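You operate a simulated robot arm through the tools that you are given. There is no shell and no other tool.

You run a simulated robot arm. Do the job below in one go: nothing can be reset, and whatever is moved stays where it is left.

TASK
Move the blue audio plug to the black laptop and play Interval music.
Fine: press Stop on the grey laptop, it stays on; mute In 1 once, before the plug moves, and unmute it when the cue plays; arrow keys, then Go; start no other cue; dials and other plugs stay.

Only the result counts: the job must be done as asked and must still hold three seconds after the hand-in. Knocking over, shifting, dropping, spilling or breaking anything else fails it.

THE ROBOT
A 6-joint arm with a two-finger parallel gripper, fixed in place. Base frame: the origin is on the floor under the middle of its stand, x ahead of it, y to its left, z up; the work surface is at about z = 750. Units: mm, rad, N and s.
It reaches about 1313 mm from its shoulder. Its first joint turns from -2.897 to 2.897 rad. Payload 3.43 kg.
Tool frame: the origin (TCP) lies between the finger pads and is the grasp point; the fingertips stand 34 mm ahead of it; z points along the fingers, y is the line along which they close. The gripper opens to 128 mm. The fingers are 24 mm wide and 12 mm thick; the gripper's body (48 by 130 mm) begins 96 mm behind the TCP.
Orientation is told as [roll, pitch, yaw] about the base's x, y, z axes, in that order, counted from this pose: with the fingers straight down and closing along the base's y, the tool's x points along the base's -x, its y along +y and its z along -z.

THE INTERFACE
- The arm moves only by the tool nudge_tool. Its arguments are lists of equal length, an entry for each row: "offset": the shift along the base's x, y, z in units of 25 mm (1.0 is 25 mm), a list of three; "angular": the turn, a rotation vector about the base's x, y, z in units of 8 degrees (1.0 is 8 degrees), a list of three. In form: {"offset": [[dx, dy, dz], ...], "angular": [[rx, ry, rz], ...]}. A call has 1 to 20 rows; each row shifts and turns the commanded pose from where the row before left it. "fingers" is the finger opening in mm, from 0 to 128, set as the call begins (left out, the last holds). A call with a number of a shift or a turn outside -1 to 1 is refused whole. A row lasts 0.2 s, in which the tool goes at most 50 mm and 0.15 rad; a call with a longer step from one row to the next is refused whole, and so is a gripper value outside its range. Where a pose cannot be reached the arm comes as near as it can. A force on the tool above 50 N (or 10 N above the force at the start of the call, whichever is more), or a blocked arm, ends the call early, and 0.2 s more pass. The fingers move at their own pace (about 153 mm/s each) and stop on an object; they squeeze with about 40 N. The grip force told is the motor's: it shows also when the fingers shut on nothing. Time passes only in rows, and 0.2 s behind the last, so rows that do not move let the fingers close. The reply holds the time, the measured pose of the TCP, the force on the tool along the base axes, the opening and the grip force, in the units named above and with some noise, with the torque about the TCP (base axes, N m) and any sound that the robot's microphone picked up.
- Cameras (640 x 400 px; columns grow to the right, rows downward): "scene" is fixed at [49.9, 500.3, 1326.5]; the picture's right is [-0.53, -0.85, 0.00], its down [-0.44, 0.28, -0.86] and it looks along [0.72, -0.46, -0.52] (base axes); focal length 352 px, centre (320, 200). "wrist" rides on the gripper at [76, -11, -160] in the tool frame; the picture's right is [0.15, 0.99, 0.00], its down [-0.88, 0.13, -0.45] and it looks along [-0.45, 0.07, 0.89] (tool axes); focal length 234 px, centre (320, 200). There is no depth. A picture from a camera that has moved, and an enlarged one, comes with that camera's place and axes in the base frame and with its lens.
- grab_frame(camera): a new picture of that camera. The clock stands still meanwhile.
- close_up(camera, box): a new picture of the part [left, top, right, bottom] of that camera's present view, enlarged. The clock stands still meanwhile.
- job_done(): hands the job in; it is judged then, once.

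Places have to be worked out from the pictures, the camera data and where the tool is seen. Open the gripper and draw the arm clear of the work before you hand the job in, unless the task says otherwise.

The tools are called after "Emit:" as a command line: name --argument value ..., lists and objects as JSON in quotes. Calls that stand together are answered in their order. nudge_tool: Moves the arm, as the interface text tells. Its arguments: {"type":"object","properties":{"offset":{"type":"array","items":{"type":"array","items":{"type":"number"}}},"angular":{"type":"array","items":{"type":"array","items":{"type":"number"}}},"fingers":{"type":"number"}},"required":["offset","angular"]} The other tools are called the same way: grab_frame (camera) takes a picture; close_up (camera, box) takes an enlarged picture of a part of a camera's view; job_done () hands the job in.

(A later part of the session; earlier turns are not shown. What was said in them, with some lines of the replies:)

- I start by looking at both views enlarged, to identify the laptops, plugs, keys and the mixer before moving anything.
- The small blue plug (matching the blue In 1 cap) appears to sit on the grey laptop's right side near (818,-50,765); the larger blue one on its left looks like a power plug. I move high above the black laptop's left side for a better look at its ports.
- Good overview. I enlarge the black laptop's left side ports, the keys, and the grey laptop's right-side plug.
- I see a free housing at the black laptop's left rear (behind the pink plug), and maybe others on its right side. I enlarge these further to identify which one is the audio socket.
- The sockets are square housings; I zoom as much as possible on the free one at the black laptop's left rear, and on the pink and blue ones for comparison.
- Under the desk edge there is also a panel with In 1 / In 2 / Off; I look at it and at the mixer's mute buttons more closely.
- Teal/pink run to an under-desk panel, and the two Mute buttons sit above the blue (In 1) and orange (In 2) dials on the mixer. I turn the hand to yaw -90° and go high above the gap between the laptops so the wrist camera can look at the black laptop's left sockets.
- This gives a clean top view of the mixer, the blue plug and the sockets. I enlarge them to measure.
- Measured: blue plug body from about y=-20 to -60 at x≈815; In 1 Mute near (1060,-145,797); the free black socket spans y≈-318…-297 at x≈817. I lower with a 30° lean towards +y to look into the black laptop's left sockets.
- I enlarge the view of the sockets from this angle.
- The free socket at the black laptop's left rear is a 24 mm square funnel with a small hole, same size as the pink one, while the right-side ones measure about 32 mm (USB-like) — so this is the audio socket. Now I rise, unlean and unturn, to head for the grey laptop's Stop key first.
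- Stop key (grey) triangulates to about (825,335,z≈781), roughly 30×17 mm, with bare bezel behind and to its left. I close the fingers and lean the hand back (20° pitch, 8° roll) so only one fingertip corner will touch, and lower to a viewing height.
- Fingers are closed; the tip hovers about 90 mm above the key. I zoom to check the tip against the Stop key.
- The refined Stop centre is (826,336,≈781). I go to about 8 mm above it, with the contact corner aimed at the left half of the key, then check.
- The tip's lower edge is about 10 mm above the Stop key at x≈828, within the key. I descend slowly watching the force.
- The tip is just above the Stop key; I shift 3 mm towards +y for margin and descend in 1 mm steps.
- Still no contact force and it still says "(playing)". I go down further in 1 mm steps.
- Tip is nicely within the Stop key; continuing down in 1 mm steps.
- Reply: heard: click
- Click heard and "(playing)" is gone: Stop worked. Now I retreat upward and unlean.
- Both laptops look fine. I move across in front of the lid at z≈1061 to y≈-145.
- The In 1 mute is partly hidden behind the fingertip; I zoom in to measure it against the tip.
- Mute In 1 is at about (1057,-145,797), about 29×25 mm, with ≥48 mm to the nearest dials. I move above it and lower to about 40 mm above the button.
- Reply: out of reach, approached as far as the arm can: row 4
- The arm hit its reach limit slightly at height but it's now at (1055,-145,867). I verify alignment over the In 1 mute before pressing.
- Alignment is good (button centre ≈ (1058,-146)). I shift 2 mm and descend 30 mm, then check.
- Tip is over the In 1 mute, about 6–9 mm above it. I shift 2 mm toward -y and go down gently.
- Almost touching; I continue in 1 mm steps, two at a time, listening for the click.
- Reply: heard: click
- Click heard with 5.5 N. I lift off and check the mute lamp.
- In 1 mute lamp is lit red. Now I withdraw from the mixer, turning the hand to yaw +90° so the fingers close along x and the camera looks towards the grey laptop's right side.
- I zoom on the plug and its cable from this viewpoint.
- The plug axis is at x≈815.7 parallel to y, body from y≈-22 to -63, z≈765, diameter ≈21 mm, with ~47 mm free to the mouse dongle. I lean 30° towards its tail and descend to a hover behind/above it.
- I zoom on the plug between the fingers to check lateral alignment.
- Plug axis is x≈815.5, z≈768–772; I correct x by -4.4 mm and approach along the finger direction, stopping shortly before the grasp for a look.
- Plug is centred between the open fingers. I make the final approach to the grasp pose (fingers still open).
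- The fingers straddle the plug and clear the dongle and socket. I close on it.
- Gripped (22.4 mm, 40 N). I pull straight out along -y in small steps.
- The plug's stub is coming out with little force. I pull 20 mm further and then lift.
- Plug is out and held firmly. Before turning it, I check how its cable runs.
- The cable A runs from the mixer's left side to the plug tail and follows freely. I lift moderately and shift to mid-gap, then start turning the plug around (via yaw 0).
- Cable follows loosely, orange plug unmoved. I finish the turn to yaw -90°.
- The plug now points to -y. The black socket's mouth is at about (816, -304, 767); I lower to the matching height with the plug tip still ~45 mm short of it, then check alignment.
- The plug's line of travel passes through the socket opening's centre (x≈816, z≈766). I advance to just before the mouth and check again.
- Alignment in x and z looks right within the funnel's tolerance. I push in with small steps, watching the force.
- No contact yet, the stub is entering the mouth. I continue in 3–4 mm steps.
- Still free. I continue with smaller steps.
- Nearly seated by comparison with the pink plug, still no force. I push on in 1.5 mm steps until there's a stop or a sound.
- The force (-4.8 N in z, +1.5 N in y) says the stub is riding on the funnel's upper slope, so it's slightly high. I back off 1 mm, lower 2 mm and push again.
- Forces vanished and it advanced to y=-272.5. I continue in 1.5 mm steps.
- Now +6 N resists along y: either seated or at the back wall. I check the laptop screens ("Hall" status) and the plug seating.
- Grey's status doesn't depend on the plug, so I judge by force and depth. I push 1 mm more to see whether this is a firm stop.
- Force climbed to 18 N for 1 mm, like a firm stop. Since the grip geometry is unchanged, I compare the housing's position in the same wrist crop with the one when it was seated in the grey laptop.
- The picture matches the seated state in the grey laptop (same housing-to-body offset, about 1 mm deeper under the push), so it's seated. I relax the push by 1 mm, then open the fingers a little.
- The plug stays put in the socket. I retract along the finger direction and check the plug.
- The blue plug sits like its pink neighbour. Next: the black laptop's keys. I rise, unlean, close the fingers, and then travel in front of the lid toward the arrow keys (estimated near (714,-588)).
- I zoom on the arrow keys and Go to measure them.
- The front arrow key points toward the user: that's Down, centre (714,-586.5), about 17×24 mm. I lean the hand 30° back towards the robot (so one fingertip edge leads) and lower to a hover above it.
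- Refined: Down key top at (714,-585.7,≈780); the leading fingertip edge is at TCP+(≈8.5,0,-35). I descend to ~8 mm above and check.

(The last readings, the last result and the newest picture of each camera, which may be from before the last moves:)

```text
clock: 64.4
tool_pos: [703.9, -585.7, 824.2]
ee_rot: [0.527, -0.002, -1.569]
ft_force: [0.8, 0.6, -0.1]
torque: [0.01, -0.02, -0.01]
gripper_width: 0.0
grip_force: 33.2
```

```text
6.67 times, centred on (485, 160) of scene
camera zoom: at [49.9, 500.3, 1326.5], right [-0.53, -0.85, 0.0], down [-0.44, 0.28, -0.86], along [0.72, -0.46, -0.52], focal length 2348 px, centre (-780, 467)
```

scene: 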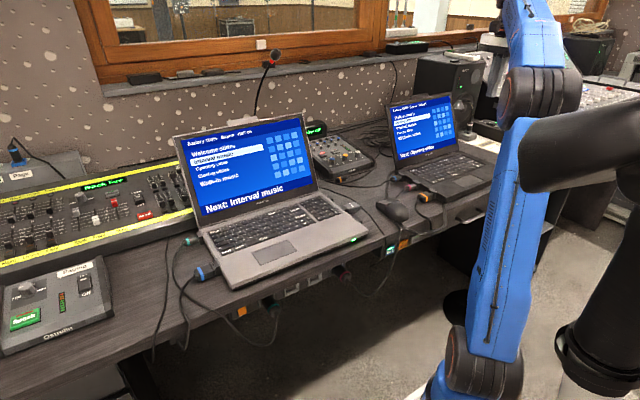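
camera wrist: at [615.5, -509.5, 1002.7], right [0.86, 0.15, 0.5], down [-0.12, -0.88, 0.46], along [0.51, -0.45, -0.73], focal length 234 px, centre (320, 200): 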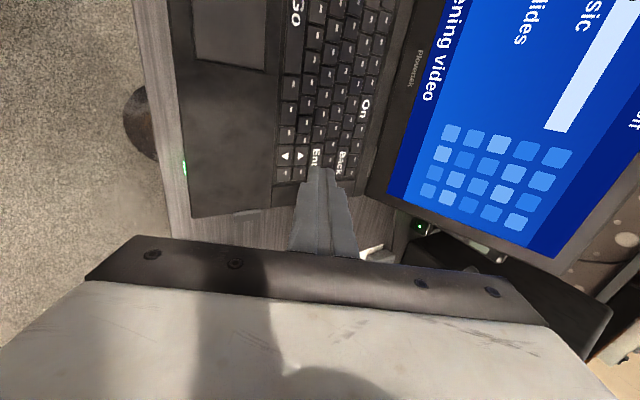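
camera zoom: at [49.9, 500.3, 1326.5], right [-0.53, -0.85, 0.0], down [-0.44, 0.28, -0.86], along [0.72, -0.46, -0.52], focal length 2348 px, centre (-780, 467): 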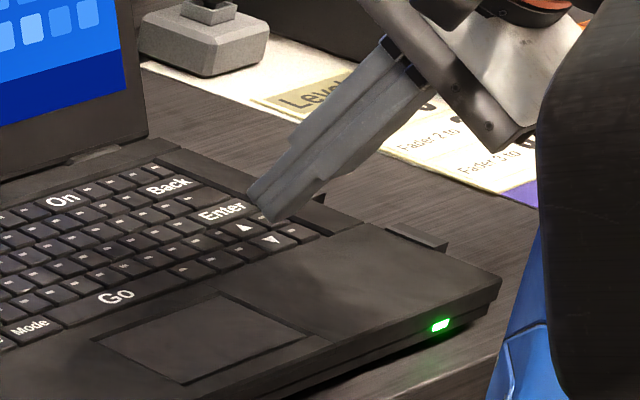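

The leading edge will land near the key centre; I shift 2 mm toward the user for margin from the Up key, and descend.

Emit:
nudge_tool --offset '[[-0.08, 0, -0.1], [0, 0, -0.08], [0, 0, -0.04]]' --angular '[[0, 0, 0], [0, 0, 0], [0, 0, 0]]'

Emit:
close_up --camera "wrist" --box '[270, 110, 370, 200]'

Emit:
close_up --camera "scene" --box '[465, 140, 515, 180]'

```text
clock: 65.2
tool_pos: [702.1, -587.0, 818.3]
ee_rot: [0.525, 0.0, -1.57]
ft_force: [0.2, -0.6, 0.1]
torque: [-0.03, 0.01, 0.01]
gripper_width: 0.1
grip_force: 33.2
```

```text
4.44 times, centred on (320, 155) of wrist
camera zoom: at [613.0, -509.5, 952.6], right [0.86, 0.15, 0.5], down [-0.11, -0.88, 0.46], along [0.5, -0.45, -0.74], focal length 1041 px, centre (320, 400)
```

zoom: 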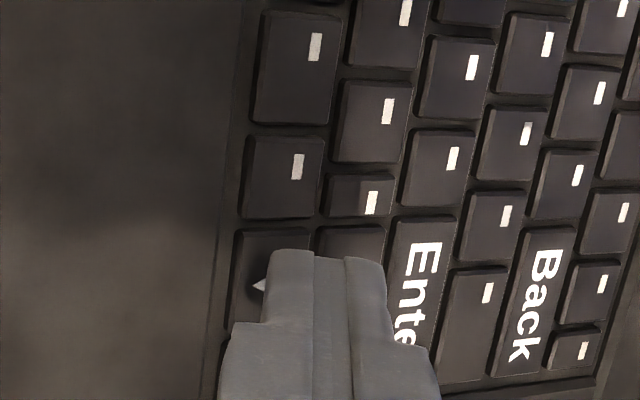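

```text
10.00 times, centred on (490, 160) of scene
camera zoom: at [49.9, 500.3, 1326.5], right [-0.53, -0.85, 0.0], down [-0.44, 0.28, -0.86], along [0.72, -0.46, -0.52], focal length 3523 px, centre (-1380, 600)
```

zoom: 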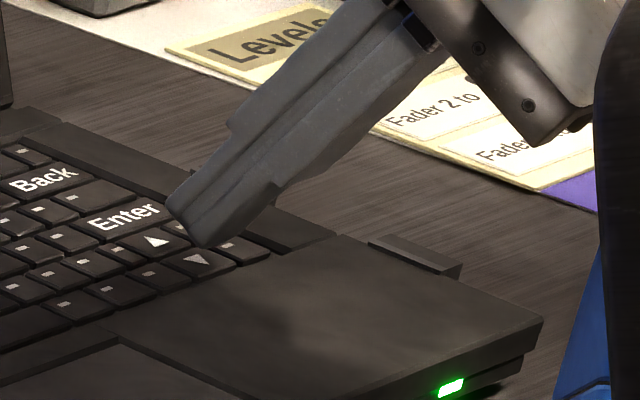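

Wrist and scene views agree within ~3 mm that the edge is over the Down key. I nudge 1 mm toward the user and 2 mm toward +y, then step down 1 mm at a time.

Emit:
nudge_tool --offset '[[-0.04, 0.08, 0], [0, 0, -0.04], [0, 0, -0.04], [0, 0, -0.04]]' --angular '[[0, 0, 0], [0, 0, 0], [0, 0, 0], [0, 0, 0]]'

Emit:
close_up --camera "scene" --box '[465, 140, 515, 180]'

Emit:
close_up --camera "wrist" --box '[270, 110, 370, 200]'

```text
clock: 66.2
tool_pos: [701.4, -584.1, 815.4]
ee_rot: [0.526, 0.0, -1.57]
ft_force: [0.3, 1.2, 0.2]
torque: [0.0, -0.04, -0.02]
gripper_width: 0.1
grip_force: 33.0
```

```text
10.00 times, centred on (490, 160) of scene
camera zoom: at [49.9, 500.3, 1326.5], right [-0.53, -0.85, 0.0], down [-0.44, 0.28, -0.86], along [0.72, -0.46, -0.52], focal length 3523 px, centre (-1380, 600)
```

zoom: 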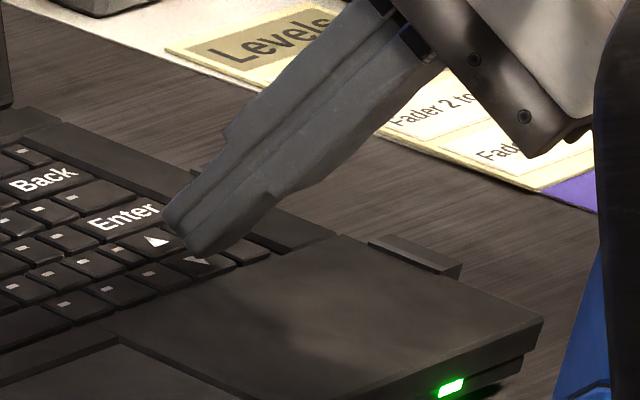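

```text
4.44 times, centred on (320, 155) of wrist
camera zoom: at [611.8, -507.0, 949.7], right [0.86, 0.15, 0.5], down [-0.11, -0.88, 0.46], along [0.5, -0.45, -0.74], focal length 1041 px, centre (320, 400)
```

zoom: 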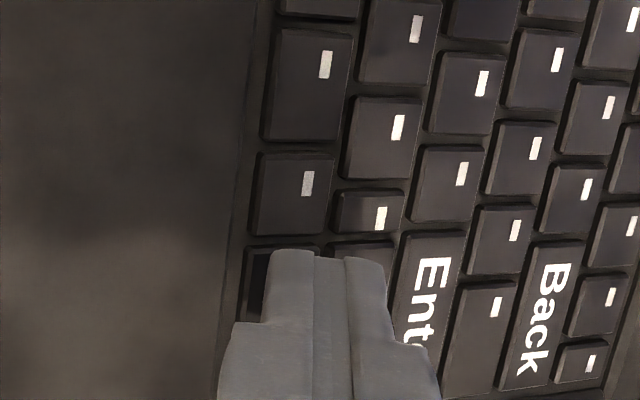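

Edge is well inside the Down key; still no force. Continuing down.

Emit:
nudge_tool --offset '[[0, 0, -0.04], [0, 0, -0.04]]' --angular '[[0, 0, 0], [0, 0, 0]]'

Emit:
close_up --camera "scene" --box '[385, 85, 525, 205]'

```text
clock: 66.8
tool_pos: [701.8, -584.5, 814.2]
ee_rot: [0.526, -0.002, -1.568]
ft_force: [0.0, -0.3, 0.8]
torque: [0.0, 0.01, -0.01]
gripper_width: 0.0
grip_force: 32.8
```

```text
3.33 times, centred on (455, 145) of scene
camera zoom: at [49.9, 500.3, 1326.5], right [-0.53, -0.85, 0.0], down [-0.44, 0.28, -0.86], along [0.72, -0.46, -0.52], focal length 1174 px, centre (-130, 383)
```

zoom: 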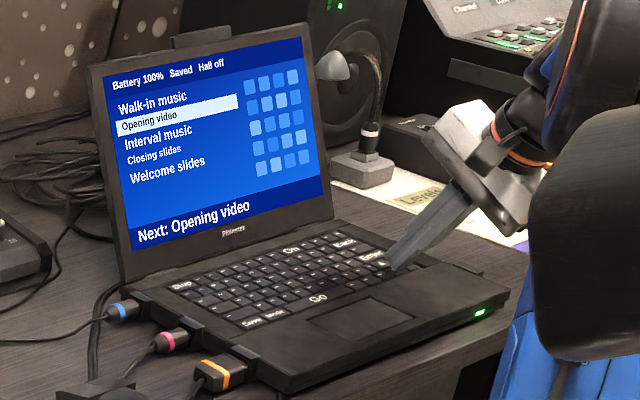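

Force maybe starting (0.8 N). One millimetre steps again.

Emit:
nudge_tool --offset '[[0, 0, -0.04], [0, 0, -0.04]]' --angular '[[0, 0, 0], [0, 0, 0]]'

Emit:
close_up --camera "scene" --box '[385, 85, 525, 205]'

Emit:
close_up --camera "wrist" --box '[270, 110, 370, 200]'

```text
clock: 67.4
tool_pos: [701.3, -584.8, 812.2]
ee_rot: [0.524, -0.002, -1.57]
ft_force: [0.5, 0.3, -0.1]
torque: [-0.01, 0.0, 0.0]
gripper_width: 0.0
grip_force: 32.7
```

```text
3.33 times, centred on (455, 145) of scene
camera zoom: at [49.9, 500.3, 1326.5], right [-0.53, -0.85, 0.0], down [-0.44, 0.28, -0.86], along [0.72, -0.46, -0.52], focal length 1174 px, centre (-130, 383)
```

zoom: 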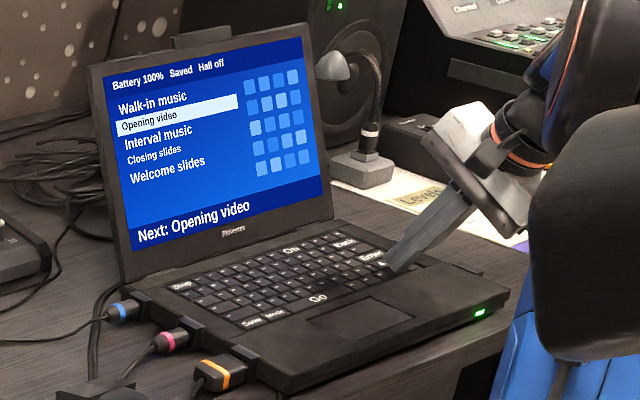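

```text
4.44 times, centred on (320, 155) of wrist
camera zoom: at [612.0, -507.4, 946.0], right [0.86, 0.15, 0.5], down [-0.11, -0.88, 0.46], along [0.5, -0.45, -0.74], focal length 1041 px, centre (320, 400)
```

zoom: 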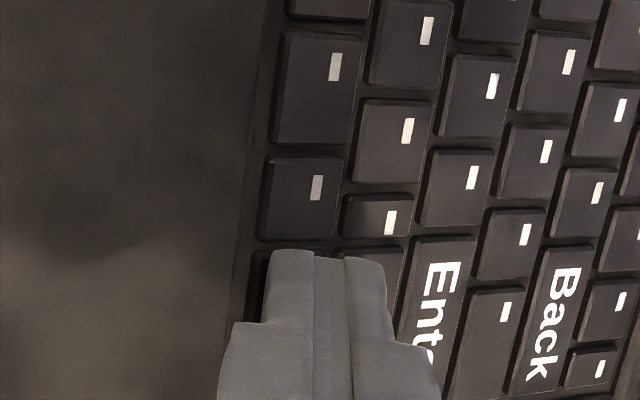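

Contact is trending close to the key's front edge, so I check more closely before going on.

Emit:
close_up --camera "scene" --box '[475, 145, 505, 170]'

Emit:
close_up --camera "wrist" --box '[295, 150, 345, 190]'

```text
16.00 times, centred on (490, 158) of scene
camera zoom: at [49.9, 500.3, 1326.5], right [-0.53, -0.85, 0.0], down [-0.44, 0.28, -0.86], along [0.72, -0.46, -0.52], focal length 5636 px, centre (-2400, 880)
```

zoom: 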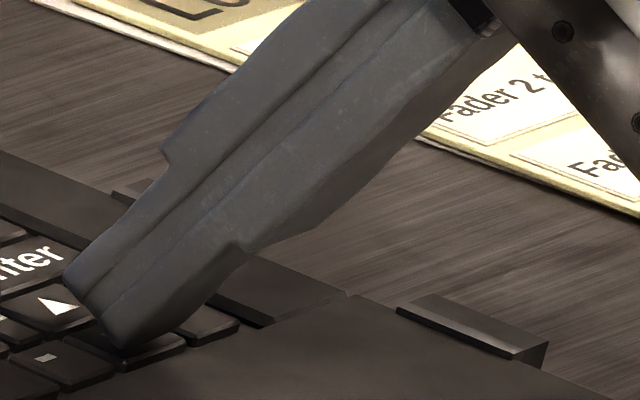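

```text
10.00 times, centred on (320, 170) of wrist
camera zoom: at [612.0, -507.4, 946.0], right [0.86, 0.15, 0.5], down [-0.11, -0.88, 0.46], along [0.5, -0.45, -0.74], focal length 2342 px, centre (320, 500)
```

zoom: 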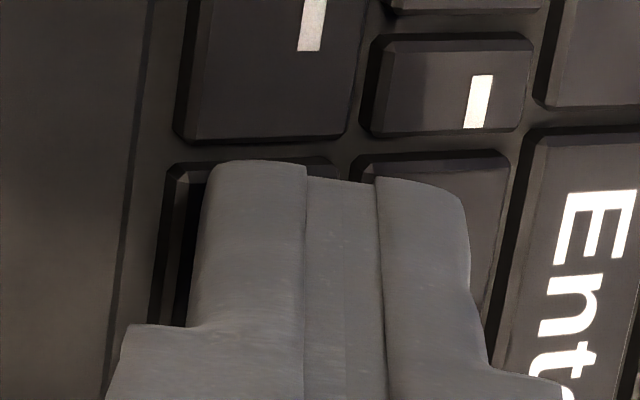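

The edge is about 2–6 mm in from the key's front edge; I shift +1.5 mm in x and continue down.

Emit:
nudge_tool --offset '[[0.06, 0, 0], [0, 0, -0.04], [0, 0, -0.04]]' --angular '[[0, 0, 0], [0, 0, 0], [0, 0, 0]]'

Emit:
close_up --camera "scene" --box '[385, 85, 525, 205]'

Emit:
close_up --camera "wrist" --box '[295, 150, 345, 190]'

```text
clock: 68.2
tool_pos: [702.6, -584.7, 811.0]
ee_rot: [0.526, -0.002, -1.57]
ft_force: [0.4, -0.7, 0.9]
torque: [0.04, -0.01, 0.02]
gripper_width: 0.0
grip_force: 33.2
heard: click
```

```text
3.33 times, centred on (455, 145) of scene
camera zoom: at [49.9, 500.3, 1326.5], right [-0.53, -0.85, 0.0], down [-0.44, 0.28, -0.86], along [0.72, -0.46, -0.52], focal length 1174 px, centre (-130, 383)
```

zoom: 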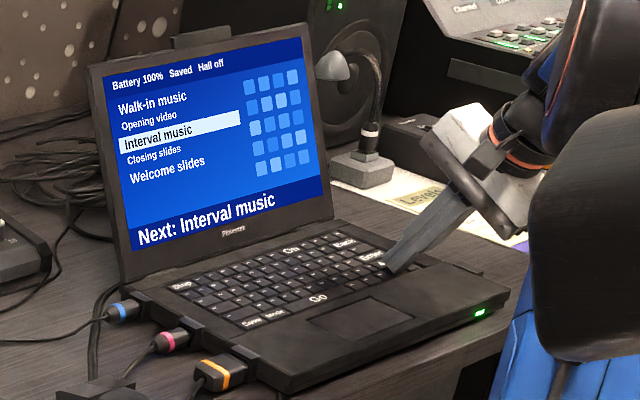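

```text
10.00 times, centred on (320, 170) of wrist
camera zoom: at [613.4, -507.8, 944.2], right [0.86, 0.15, 0.5], down [-0.11, -0.88, 0.46], along [0.51, -0.45, -0.74], focal length 2342 px, centre (320, 500)
```

zoom: 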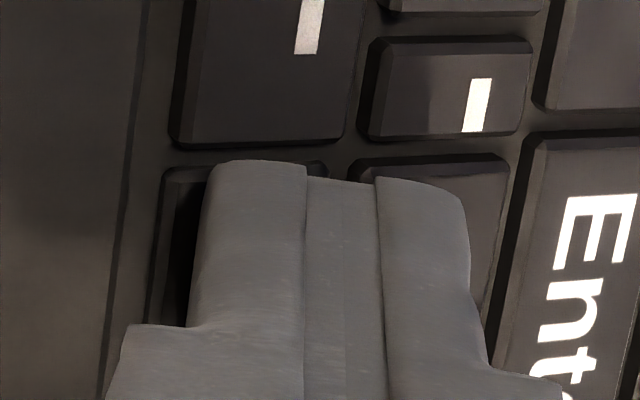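

Click heard, and the display now shows "Next: Interval music". I lift off and move over to the Go key (about (716,-460)).

Emit:
nudge_tool --offset '[[0, 0, 0.6], [0, 0, 0.6], [0.02, 1, 0], [0.02, 1, 0], [0.02, 1, 0], [0.02, 1, 0], [0.012, 1, 0], [0, 0, -0.5]]' --angular '[[0, 0, 0], [0, 0, 0], [0, 0, 0], [0, 0, 0], [0, 0, 0], [0, 0, 0], [0, 0, 0], [0, 0, 0]]'

Emit:
close_up --camera "wrist" --box '[250, 90, 390, 200]'

Emit:
close_up --camera "scene" --box '[385, 85, 525, 205]'

```text
clock: 70.0
tool_pos: [706.5, -461.2, 826.8]
ee_rot: [0.525, -0.002, -1.571]
ft_force: [0.1, 0.1, -0.8]
torque: [0.02, -0.01, 0.0]
gripper_width: 0.0
grip_force: 32.7
```

```text
3.64 times, centred on (320, 145) of wrist
camera zoom: at [616.8, -383.2, 960.6], right [0.86, 0.15, 0.5], down [-0.11, -0.88, 0.46], along [0.5, -0.45, -0.74], focal length 852 px, centre (320, 400)
```

zoom: 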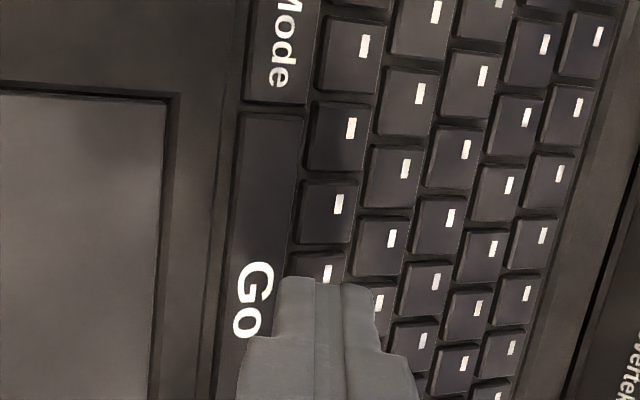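

```text
3.33 times, centred on (455, 145) of scene
camera zoom: at [49.9, 500.3, 1326.5], right [-0.53, -0.85, 0.0], down [-0.44, 0.28, -0.86], along [0.72, -0.46, -0.52], focal length 1174 px, centre (-130, 383)
```

zoom: 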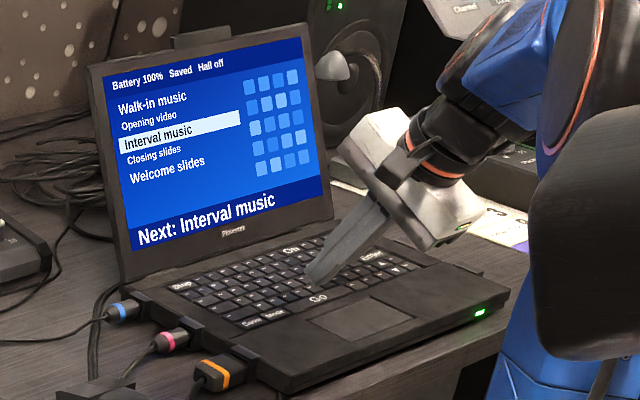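

The tip lines up with the Go key; I shift 2 mm toward the user and lower to just above contact.

Emit:
nudge_tool --offset '[[-0.08, 0, -0.2], [0, 0, -0.2]]' --angular '[[0, 0, 0], [0, 0, 0]]'

Emit:
close_up --camera "wrist" --box '[270, 130, 370, 200]'

Emit:
close_up --camera "scene" --box '[445, 140, 495, 180]'

```text
clock: 70.6
tool_pos: [702.8, -459.8, 818.3]
ee_rot: [0.525, -0.004, -1.57]
ft_force: [-1.0, -0.2, 0.1]
torque: [-0.05, 0.01, 0.0]
gripper_width: 0.0
grip_force: 33.0
```

```text
5.71 times, centred on (320, 165) of wrist
camera zoom: at [613.7, -383.1, 951.3], right [0.86, 0.15, 0.5], down [-0.11, -0.88, 0.46], along [0.51, -0.45, -0.74], focal length 1338 px, centre (320, 400)
```

zoom: 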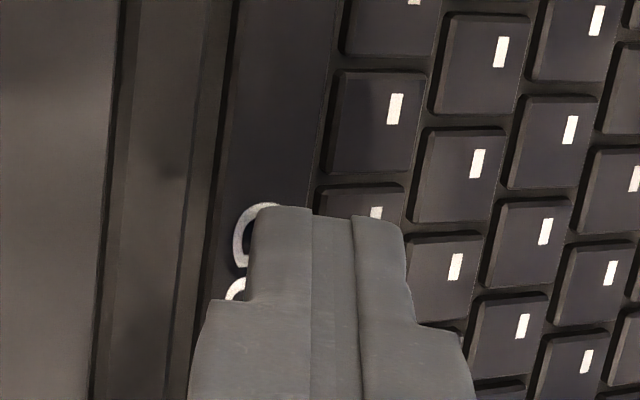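

```text
10.00 times, centred on (470, 160) of scene
camera zoom: at [49.9, 500.3, 1326.5], right [-0.53, -0.85, 0.0], down [-0.44, 0.28, -0.86], along [0.72, -0.46, -0.52], focal length 3523 px, centre (-1180, 600)
```

zoom: 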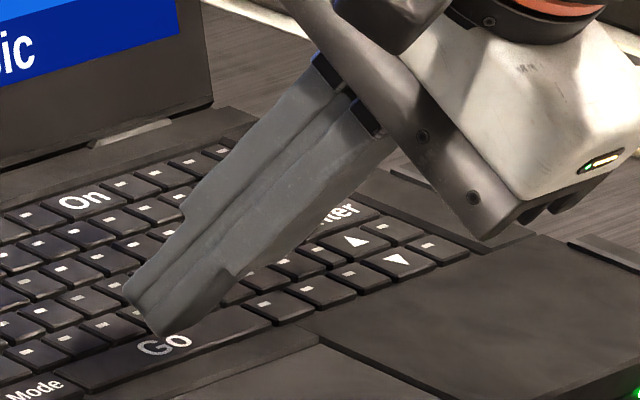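

I shift back +2 mm in x for centring on Go, then step down in ~1–1.5 mm steps.

Emit:
nudge_tool --offset '[[0.08, 0, -0.06], [0, 0, -0.06], [0, 0, -0.06]]' --angular '[[0, 0, 0], [0, 0, 0], [0, 0, 0]]'

Emit:
close_up --camera "wrist" --box '[270, 130, 370, 200]'

```text
clock: 71.4
tool_pos: [705.2, -461.3, 814.2]
ee_rot: [0.526, -0.004, -1.569]
ft_force: [-0.3, 0.2, -0.7]
torque: [-0.01, -0.01, 0.01]
gripper_width: 0.0
grip_force: 33.0
```

```text
5.71 times, centred on (320, 165) of wrist
camera zoom: at [615.7, -383.1, 947.2], right [0.86, 0.15, 0.5], down [-0.11, -0.88, 0.46], along [0.51, -0.45, -0.74], focal length 1338 px, centre (320, 400)
```

zoom: 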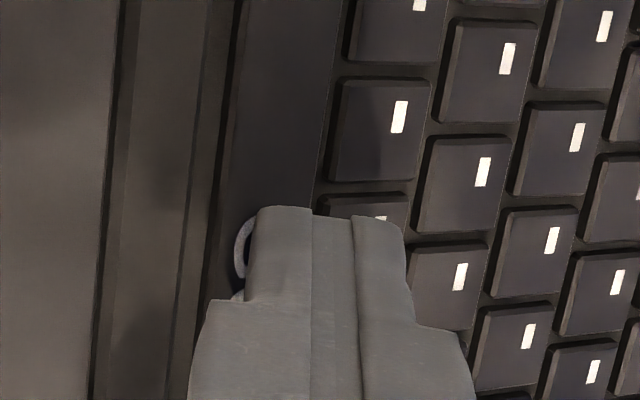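

Good placement on Go. Continuing in 1 mm steps.

Emit:
nudge_tool --offset '[[0, 0, -0.04], [0, 0, -0.04], [0, 0, -0.04]]' --angular '[[0, 0, 0], [0, 0, 0], [0, 0, 0]]'

Emit:
close_up --camera "scene" --box '[385, 85, 525, 205]'

```text
clock: 72.2
tool_pos: [705.4, -460.1, 810.4]
ee_rot: [0.525, -0.001, -1.568]
ft_force: [-0.4, 0.2, 0.8]
torque: [0.02, -0.02, 0.0]
gripper_width: 0.0
grip_force: 33.5
```

```text
3.33 times, centred on (455, 145) of scene
camera zoom: at [49.9, 500.3, 1326.5], right [-0.53, -0.85, 0.0], down [-0.44, 0.28, -0.86], along [0.72, -0.46, -0.52], focal length 1174 px, centre (-130, 383)
```

zoom: 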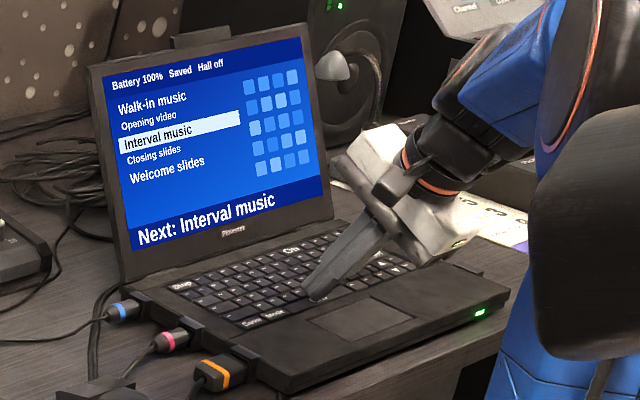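

Nearly there (0.8 N, no click yet). One step at a time.

Emit:
nudge_tool --offset '[[0, 0, -0.04]]' --angular '[[0, 0, 0]]'

Emit:
close_up --camera "scene" --box '[385, 85, 525, 205]'

```text
clock: 72.6
tool_pos: [704.8, -461.5, 810.7]
ee_rot: [0.525, -0.001, -1.569]
ft_force: [0.5, 0.4, 1.2]
torque: [0.03, -0.02, 0.0]
gripper_width: 0.4
grip_force: 33.1
heard: click
```

```text
3.33 times, centred on (455, 145) of scene
camera zoom: at [49.9, 500.3, 1326.5], right [-0.53, -0.85, 0.0], down [-0.44, 0.28, -0.86], along [0.72, -0.46, -0.52], focal length 1174 px, centre (-130, 383)
```

zoom: 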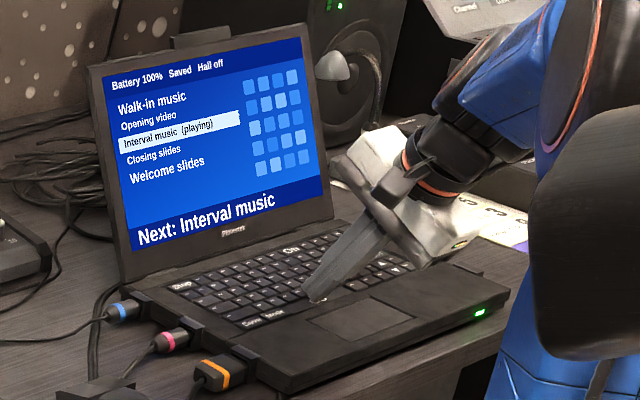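

"Interval music (playing)" is shown. I lift straight off and unlean.

Emit:
nudge_tool --offset '[[0, 0, 0.5], [0, 0, 0.955], [0, 0, 0.955], [0, 0, 0.955], [0, 0, 0.955], [0, 0, 0.955], [0, 0, 0.955], [0, 0, 0.955], [0, 0, 0.955], [0, 0, 0.955], [0, 0, 0.955]]' --angular '[[0, 0, 0], [0, 0, 0], [0, 0.417, 0], [0, 0.417, 0], [0, 0.417, 0], [0, 0.417, 0], [0, 0.417, 0], [0, 0.417, 0], [0, 0.417, 0], [0, 0.417, 0], [0, 0.417, 0]]'

Emit:
nudge_tool --offset '[[0.36, 0.9, 0], [0.36, 0.9, 0], [0.36, 0.9, 0], [0.36, 0.9, 0], [0.36, 0.9, 0], [0.36, 0.9, 0], [0.36, 0.9, 0], [0.36, 0.9, 0], [0.36, 0.9, 0], [0.36, 0.9, 0], [0.36, 0.9, 0], [0.36, 0.9, 0], [0.36, 0.9, 0], [0.36, 0.9, 0]]' --angular '[[0, 0, 0.8036], [0, 0, 0.8036], [0, 0, 0.8036], [0, 0, 0.8036], [0, 0, 0.8036], [0, 0, 0.8036], [0, 0, 0.8036], [0, 0, 0.8036], [0, 0, 0.8036], [0, 0, 0.8036], [0, 0, 0.8036], [0, 0, 0.8036], [0, 0, 0.8036], [0, 0, 0.8036]]'

Emit:
grab_frame --camera "scene"

Emit:
grab_frame --camera "wrist"

```text
clock: 75.0
tool_pos: [702.7, -457.8, 1062.1]
ee_rot: [0.001, 0.0, -1.569]
ft_force: [0.2, -0.4, 0.6]
torque: [-0.01, 0.0, 0.0]
gripper_width: 0.0
grip_force: 32.5
```

```text
clock: 78.0
tool_pos: [830.4, -145.8, 1063.0]
ee_rot: [0.0, -0.003, 0.004]
ft_force: [1.1, 0.3, 0.3]
torque: [0.0, -0.01, -0.03]
gripper_width: 0.0
grip_force: 32.3
```

```text
taken
```

scene: 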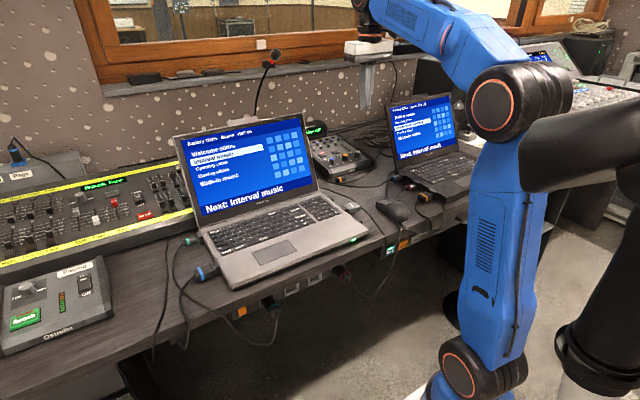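

```text
taken
camera wrist: at [755.9, -156.5, 1223.5], right [-0.15, 0.99, 0.0], down [0.88, 0.13, 0.46], along [0.45, 0.07, -0.89], focal length 234 px, centre (320, 200)
```

wrist: 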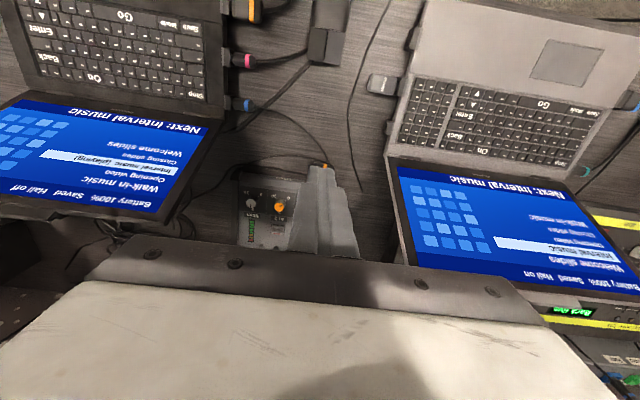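

Cue is playing and the scene is intact. I go back over the mixer's In 1 mute by the same route as before.

Emit:
nudge_tool --offset '[[0.897, 0, -0.12], [0.897, 0, -0.12], [0.897, 0, -0.12], [0.897, 0, -0.12], [0.897, 0, -0.12], [0.897, 0, -0.12], [0.46, -0.01, -0.89], [0.46, -0.01, -0.89], [0.46, -0.01, -0.89], [0.46, -0.01, -0.89], [0.46, -0.01, -0.89], [0.46, -0.01, -0.89], [0.46, 0, -0.89], [0.46, 0, -0.89]]' --angular '[[0, 0, 0], [0, 0, 0], [0, 0, 0], [0, 0, 0], [0, 0, 0], [0, 0, 0], [0, 0, 0], [0, 0, 0], [0, 0, 0], [0, 0, 0], [0, 0, 0], [0, 0, 0], [0, 0, 0], [0, 0, 0]]'

Emit:
close_up --camera "wrist" --box '[230, 120, 370, 240]'

Emit:
close_up --camera "scene" --box '[310, 120, 370, 180]'

```text
clock: 81.0
tool_pos: [1057.6, -145.8, 866.8]
ee_rot: [0.001, -0.001, 0.004]
ft_force: [-0.6, -0.2, 0.8]
torque: [-0.01, -0.02, 0.02]
gripper_width: 0.0
grip_force: 33.1
```

```text
3.33 times, centred on (300, 180) of wrist
camera zoom: at [982.9, -155.2, 1026.8], right [-0.15, 0.99, 0.0], down [0.88, 0.13, 0.46], along [0.45, 0.07, -0.89], focal length 781 px, centre (387, 267)
```

zoom: 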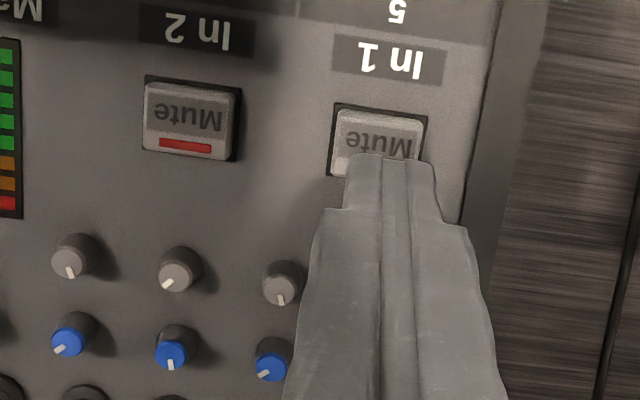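

```text
6.67 times, centred on (340, 150) of scene
camera zoom: at [49.9, 500.3, 1326.5], right [-0.53, -0.85, 0.0], down [-0.44, 0.28, -0.86], along [0.72, -0.46, -0.52], focal length 2348 px, centre (187, 533)
```

zoom: 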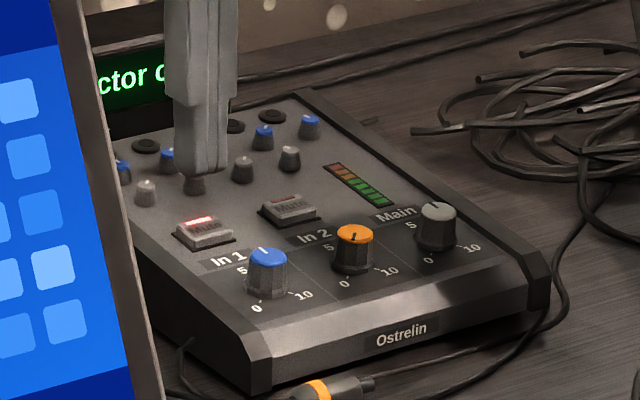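

Mute In 1 lamp is still on. I shift to the earlier press point (1055.3,-147.8) and descend to just above contact.

Emit:
nudge_tool --offset '[[-0.08, -0.08, -0.6], [0, 0, -0.6]]' --angular '[[0, 0, 0], [0, 0, 0]]'

Emit:
close_up --camera "scene" --box '[320, 125, 370, 175]'

```text
clock: 81.6
tool_pos: [1055.5, -148.0, 836.1]
ee_rot: [0.0, -0.002, 0.003]
ft_force: [1.0, -0.5, 0.0]
torque: [0.01, 0.0, 0.0]
gripper_width: 0.0
grip_force: 32.6
```

```text
8.00 times, centred on (345, 150) of scene
camera zoom: at [49.9, 500.3, 1326.5], right [-0.53, -0.85, 0.0], down [-0.44, 0.28, -0.86], along [0.72, -0.46, -0.52], focal length 2818 px, centre (120, 600)
```

zoom: 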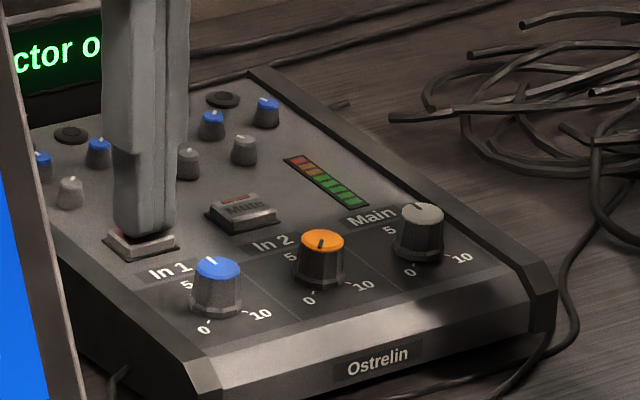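

I press in 1 mm steps, pausing to listen for the single click.

Emit:
nudge_tool --offset '[[0, 0, -0.05], [0, 0, -0.05], [0, 0, -0.04]]' --angular '[[0, 0, 0], [0, 0, 0], [0, 0, 0]]'

```text
clock: 82.4
tool_pos: [1055.0, -148.5, 832.3]
ee_rot: [0.0, -0.002, 0.003]
ft_force: [0.4, -0.2, 2.8]
torque: [0.04, -0.08, 0.01]
gripper_width: 0.1
grip_force: 33.0
heard: click
```

Click heard. I lift off and check the lamp and the meter.

Emit:
nudge_tool --offset '[[0, 0, 0.4], [0, 0, 0.9], [0, 0, 0.9], [-0.5, 0, 0.9], [-0.5, 0, 0.9], [-0.5, 0, 0.9]]' --angular '[[0, 0, 0], [0, 0, 0], [0, 0, 0], [0, 0, 0], [0, 0, 0], [0, 0, 0]]'

Emit:
close_up --camera "scene" --box '[320, 125, 370, 175]'

Emit:
grab_frame --camera "scene"

```text
clock: 83.8
tool_pos: [1018.7, -148.0, 954.1]
ee_rot: [0.001, 0.0, 0.002]
ft_force: [1.1, -1.0, -0.9]
torque: [0.03, 0.0, -0.01]
gripper_width: 0.2
grip_force: 32.4
```

```text
8.00 times, centred on (345, 150) of scene
camera zoom: at [49.9, 500.3, 1326.5], right [-0.53, -0.85, 0.0], down [-0.44, 0.28, -0.86], along [0.72, -0.46, -0.52], focal length 2818 px, centre (120, 600)
```

zoom: 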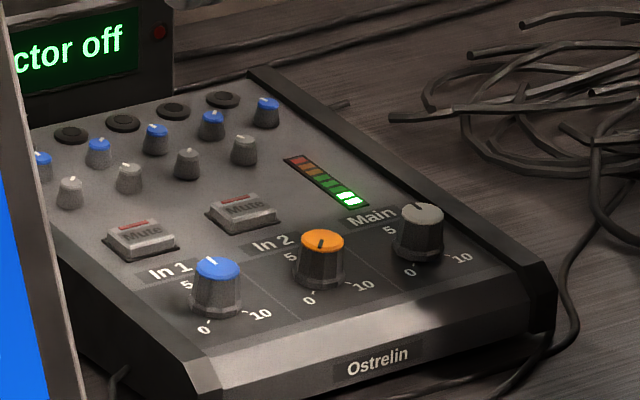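

```text
taken
```

scene: 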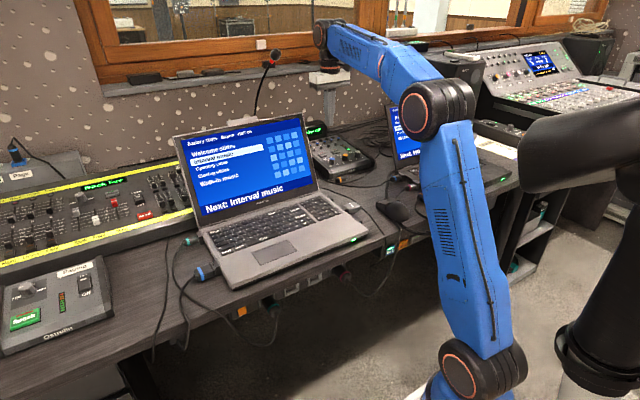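

The mute lamp is off and the meter shows signal again — the plug is seated and the cue is audible. I draw the arm back clear of the work and open the gripper.

Emit:
nudge_tool --offset '[[-0.9, 0, 0.4], [-0.9, 0, 0.4], [-0.9, 0, 0.4], [-0.9, 0, 0.4], [-0.9, 0, 0.4], [-0.9, 0, 0.4], [-0.9, 0, 0.4], [-0.9, 0, 0.4], [-0.9, 0, 0.4], [-0.9, 0, 0.4], [-0.9, 0, 0.4], [-0.9, 0, 0], [-0.9, 0, 0], [-0.9, 0, 0], [-0.9, 0, 0]]' --angular '[[0, 0, 0], [0, 0, 0], [0, 0, 0], [0, 0, 0], [0, 0, 0], [0, 0, 0], [0, 0, 0], [0, 0, 0], [0, 0, 0], [0, 0, 0], [0, 0, 0], [0, 0, 0], [0, 0, 0], [0, 0, 0], [0, 0, 0]]'

Emit:
nudge_tool --offset '[[-0.5, 0.5, 0], [-0.5, 0.5, 0], [-0.5, 0.5, 0], [-0.5, 0.5, 0], [0, 0, 0], [0, 0, 0]]' --angular '[[0, 0, 0], [0, 0, 0], [0, 0, 0], [0, 0, 0], [0, 0, 0], [0, 0, 0]]' --fingers 100

Emit:
grab_frame --camera "scene"

Emit:
close_up --camera "scene" --box '[300, 80, 480, 220]'

Emit:
grab_frame --camera "wrist"

```text
clock: 87.0
tool_pos: [681.4, -149.7, 1064.2]
ee_rot: [0.002, -0.002, 0.005]
ft_force: [-0.2, 0.7, -0.5]
torque: [0.01, 0.01, -0.01]
gripper_width: 0.1
grip_force: 33.1
```

```text
clock: 88.4
tool_pos: [630.8, -99.4, 1063.8]
ee_rot: [0.0, -0.001, 0.005]
ft_force: [0.3, -0.7, -0.1]
torque: [0.03, 0.0, -0.03]
gripper_width: 99.9
grip_force: 0.0
```

```text
taken
```

scene: 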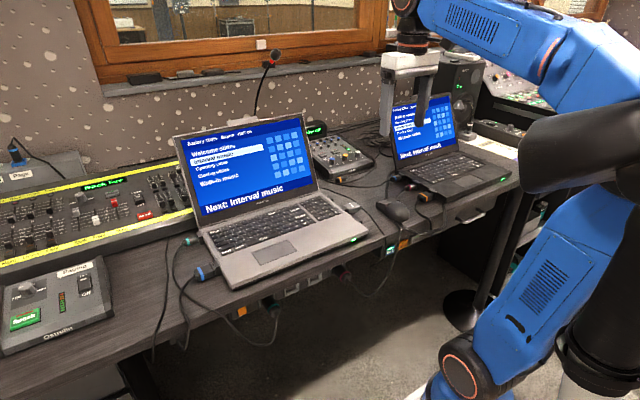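

```text
2.86 times, centred on (390, 150) of scene
camera zoom: at [49.9, 500.3, 1326.5], right [-0.53, -0.85, 0.0], down [-0.44, 0.28, -0.86], along [0.72, -0.46, -0.52], focal length 1006 px, centre (120, 343)
```

zoom: 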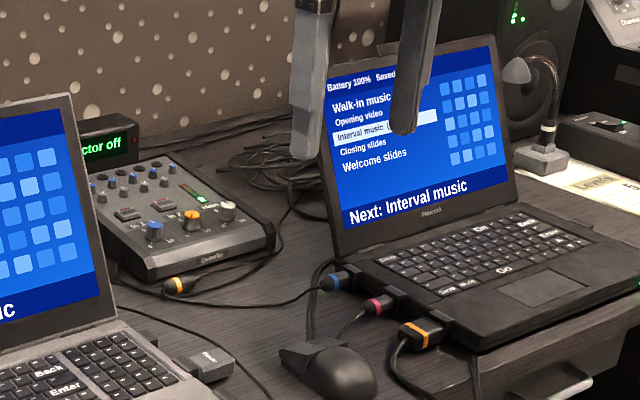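

```text
taken
camera wrist: at [555.2, -108.8, 1225.1], right [-0.15, 0.99, 0.0], down [0.88, 0.13, 0.46], along [0.45, 0.07, -0.89], focal length 234 px, centre (320, 200)
```

wrist: 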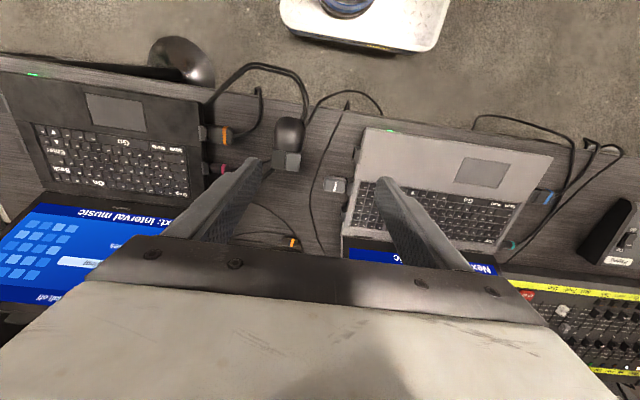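

Everything looks in order; one last check of the mixer, both screens and the plug before handing in.

Emit:
close_up --camera "scene" --box '[320, 125, 370, 175]'

Emit:
close_up --camera "scene" --box '[380, 150, 450, 210]'

Emit:
close_up --camera "scene" --box '[170, 110, 320, 220]'

```text
8.00 times, centred on (345, 150) of scene
camera zoom: at [49.9, 500.3, 1326.5], right [-0.53, -0.85, 0.0], down [-0.44, 0.28, -0.86], along [0.72, -0.46, -0.52], focal length 2818 px, centre (120, 600)
```

zoom: 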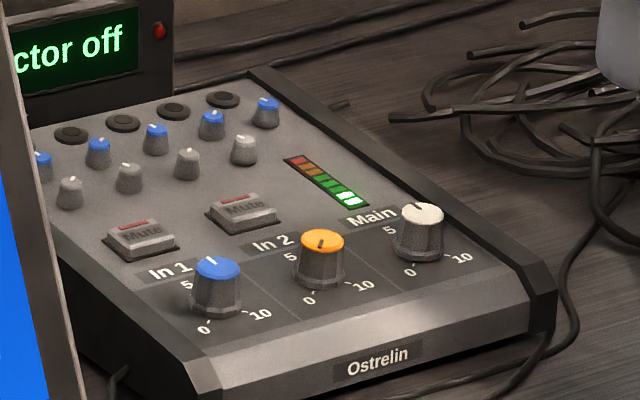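

```text
6.67 times, centred on (415, 180) of scene
camera zoom: at [49.9, 500.3, 1326.5], right [-0.53, -0.85, 0.0], down [-0.44, 0.28, -0.86], along [0.72, -0.46, -0.52], focal length 2348 px, centre (-313, 333)
```

zoom: 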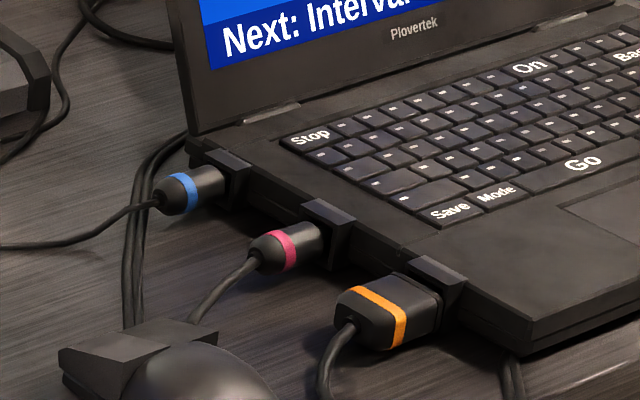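

```text
3.64 times, centred on (245, 165) of scene
camera zoom: at [49.9, 500.3, 1326.5], right [-0.53, -0.85, 0.0], down [-0.44, 0.28, -0.86], along [0.72, -0.46, -0.52], focal length 1281 px, centre (593, 327)
```

zoom: 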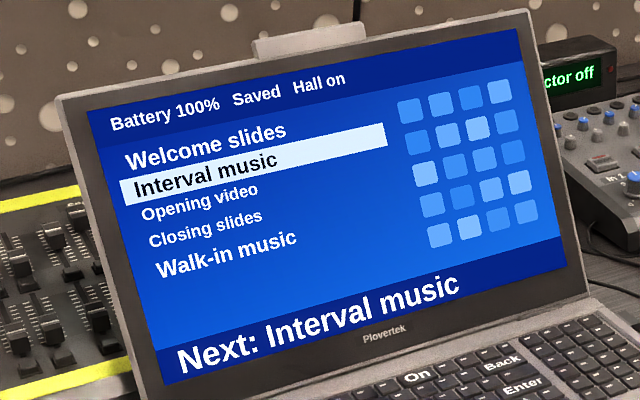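

The grey laptop is on and stopped, and the blue plug is seated in the black laptop. Interval music is playing there, In 1 is unmuted with signal on the meter, the dials and other plugs are unchanged, and the arm is clear and open. I hand in the job.

Emit:
job_done

```text
The job is handed in.
```

The blue audio plug is now in the black laptop's left-rear socket, and Interval music is playing on it. The mixer meter shows signal with In 1 unmuted.

- **Grey laptop:** I pressed Stop, which ended its walk-in music. The laptop is still on.
- **In 1:** I muted it once before moving the plug, and unmuted it once after the cue started.
- **Cue:** I pressed the down arrow once to select Interval music, then Go. No other cue was started.
- **Everything else:** In the last pictures the dials and other plugs looked unchanged, and nothing was knocked or shifted.

The gripper is open and the arm is drawn clear. The job is handed in.
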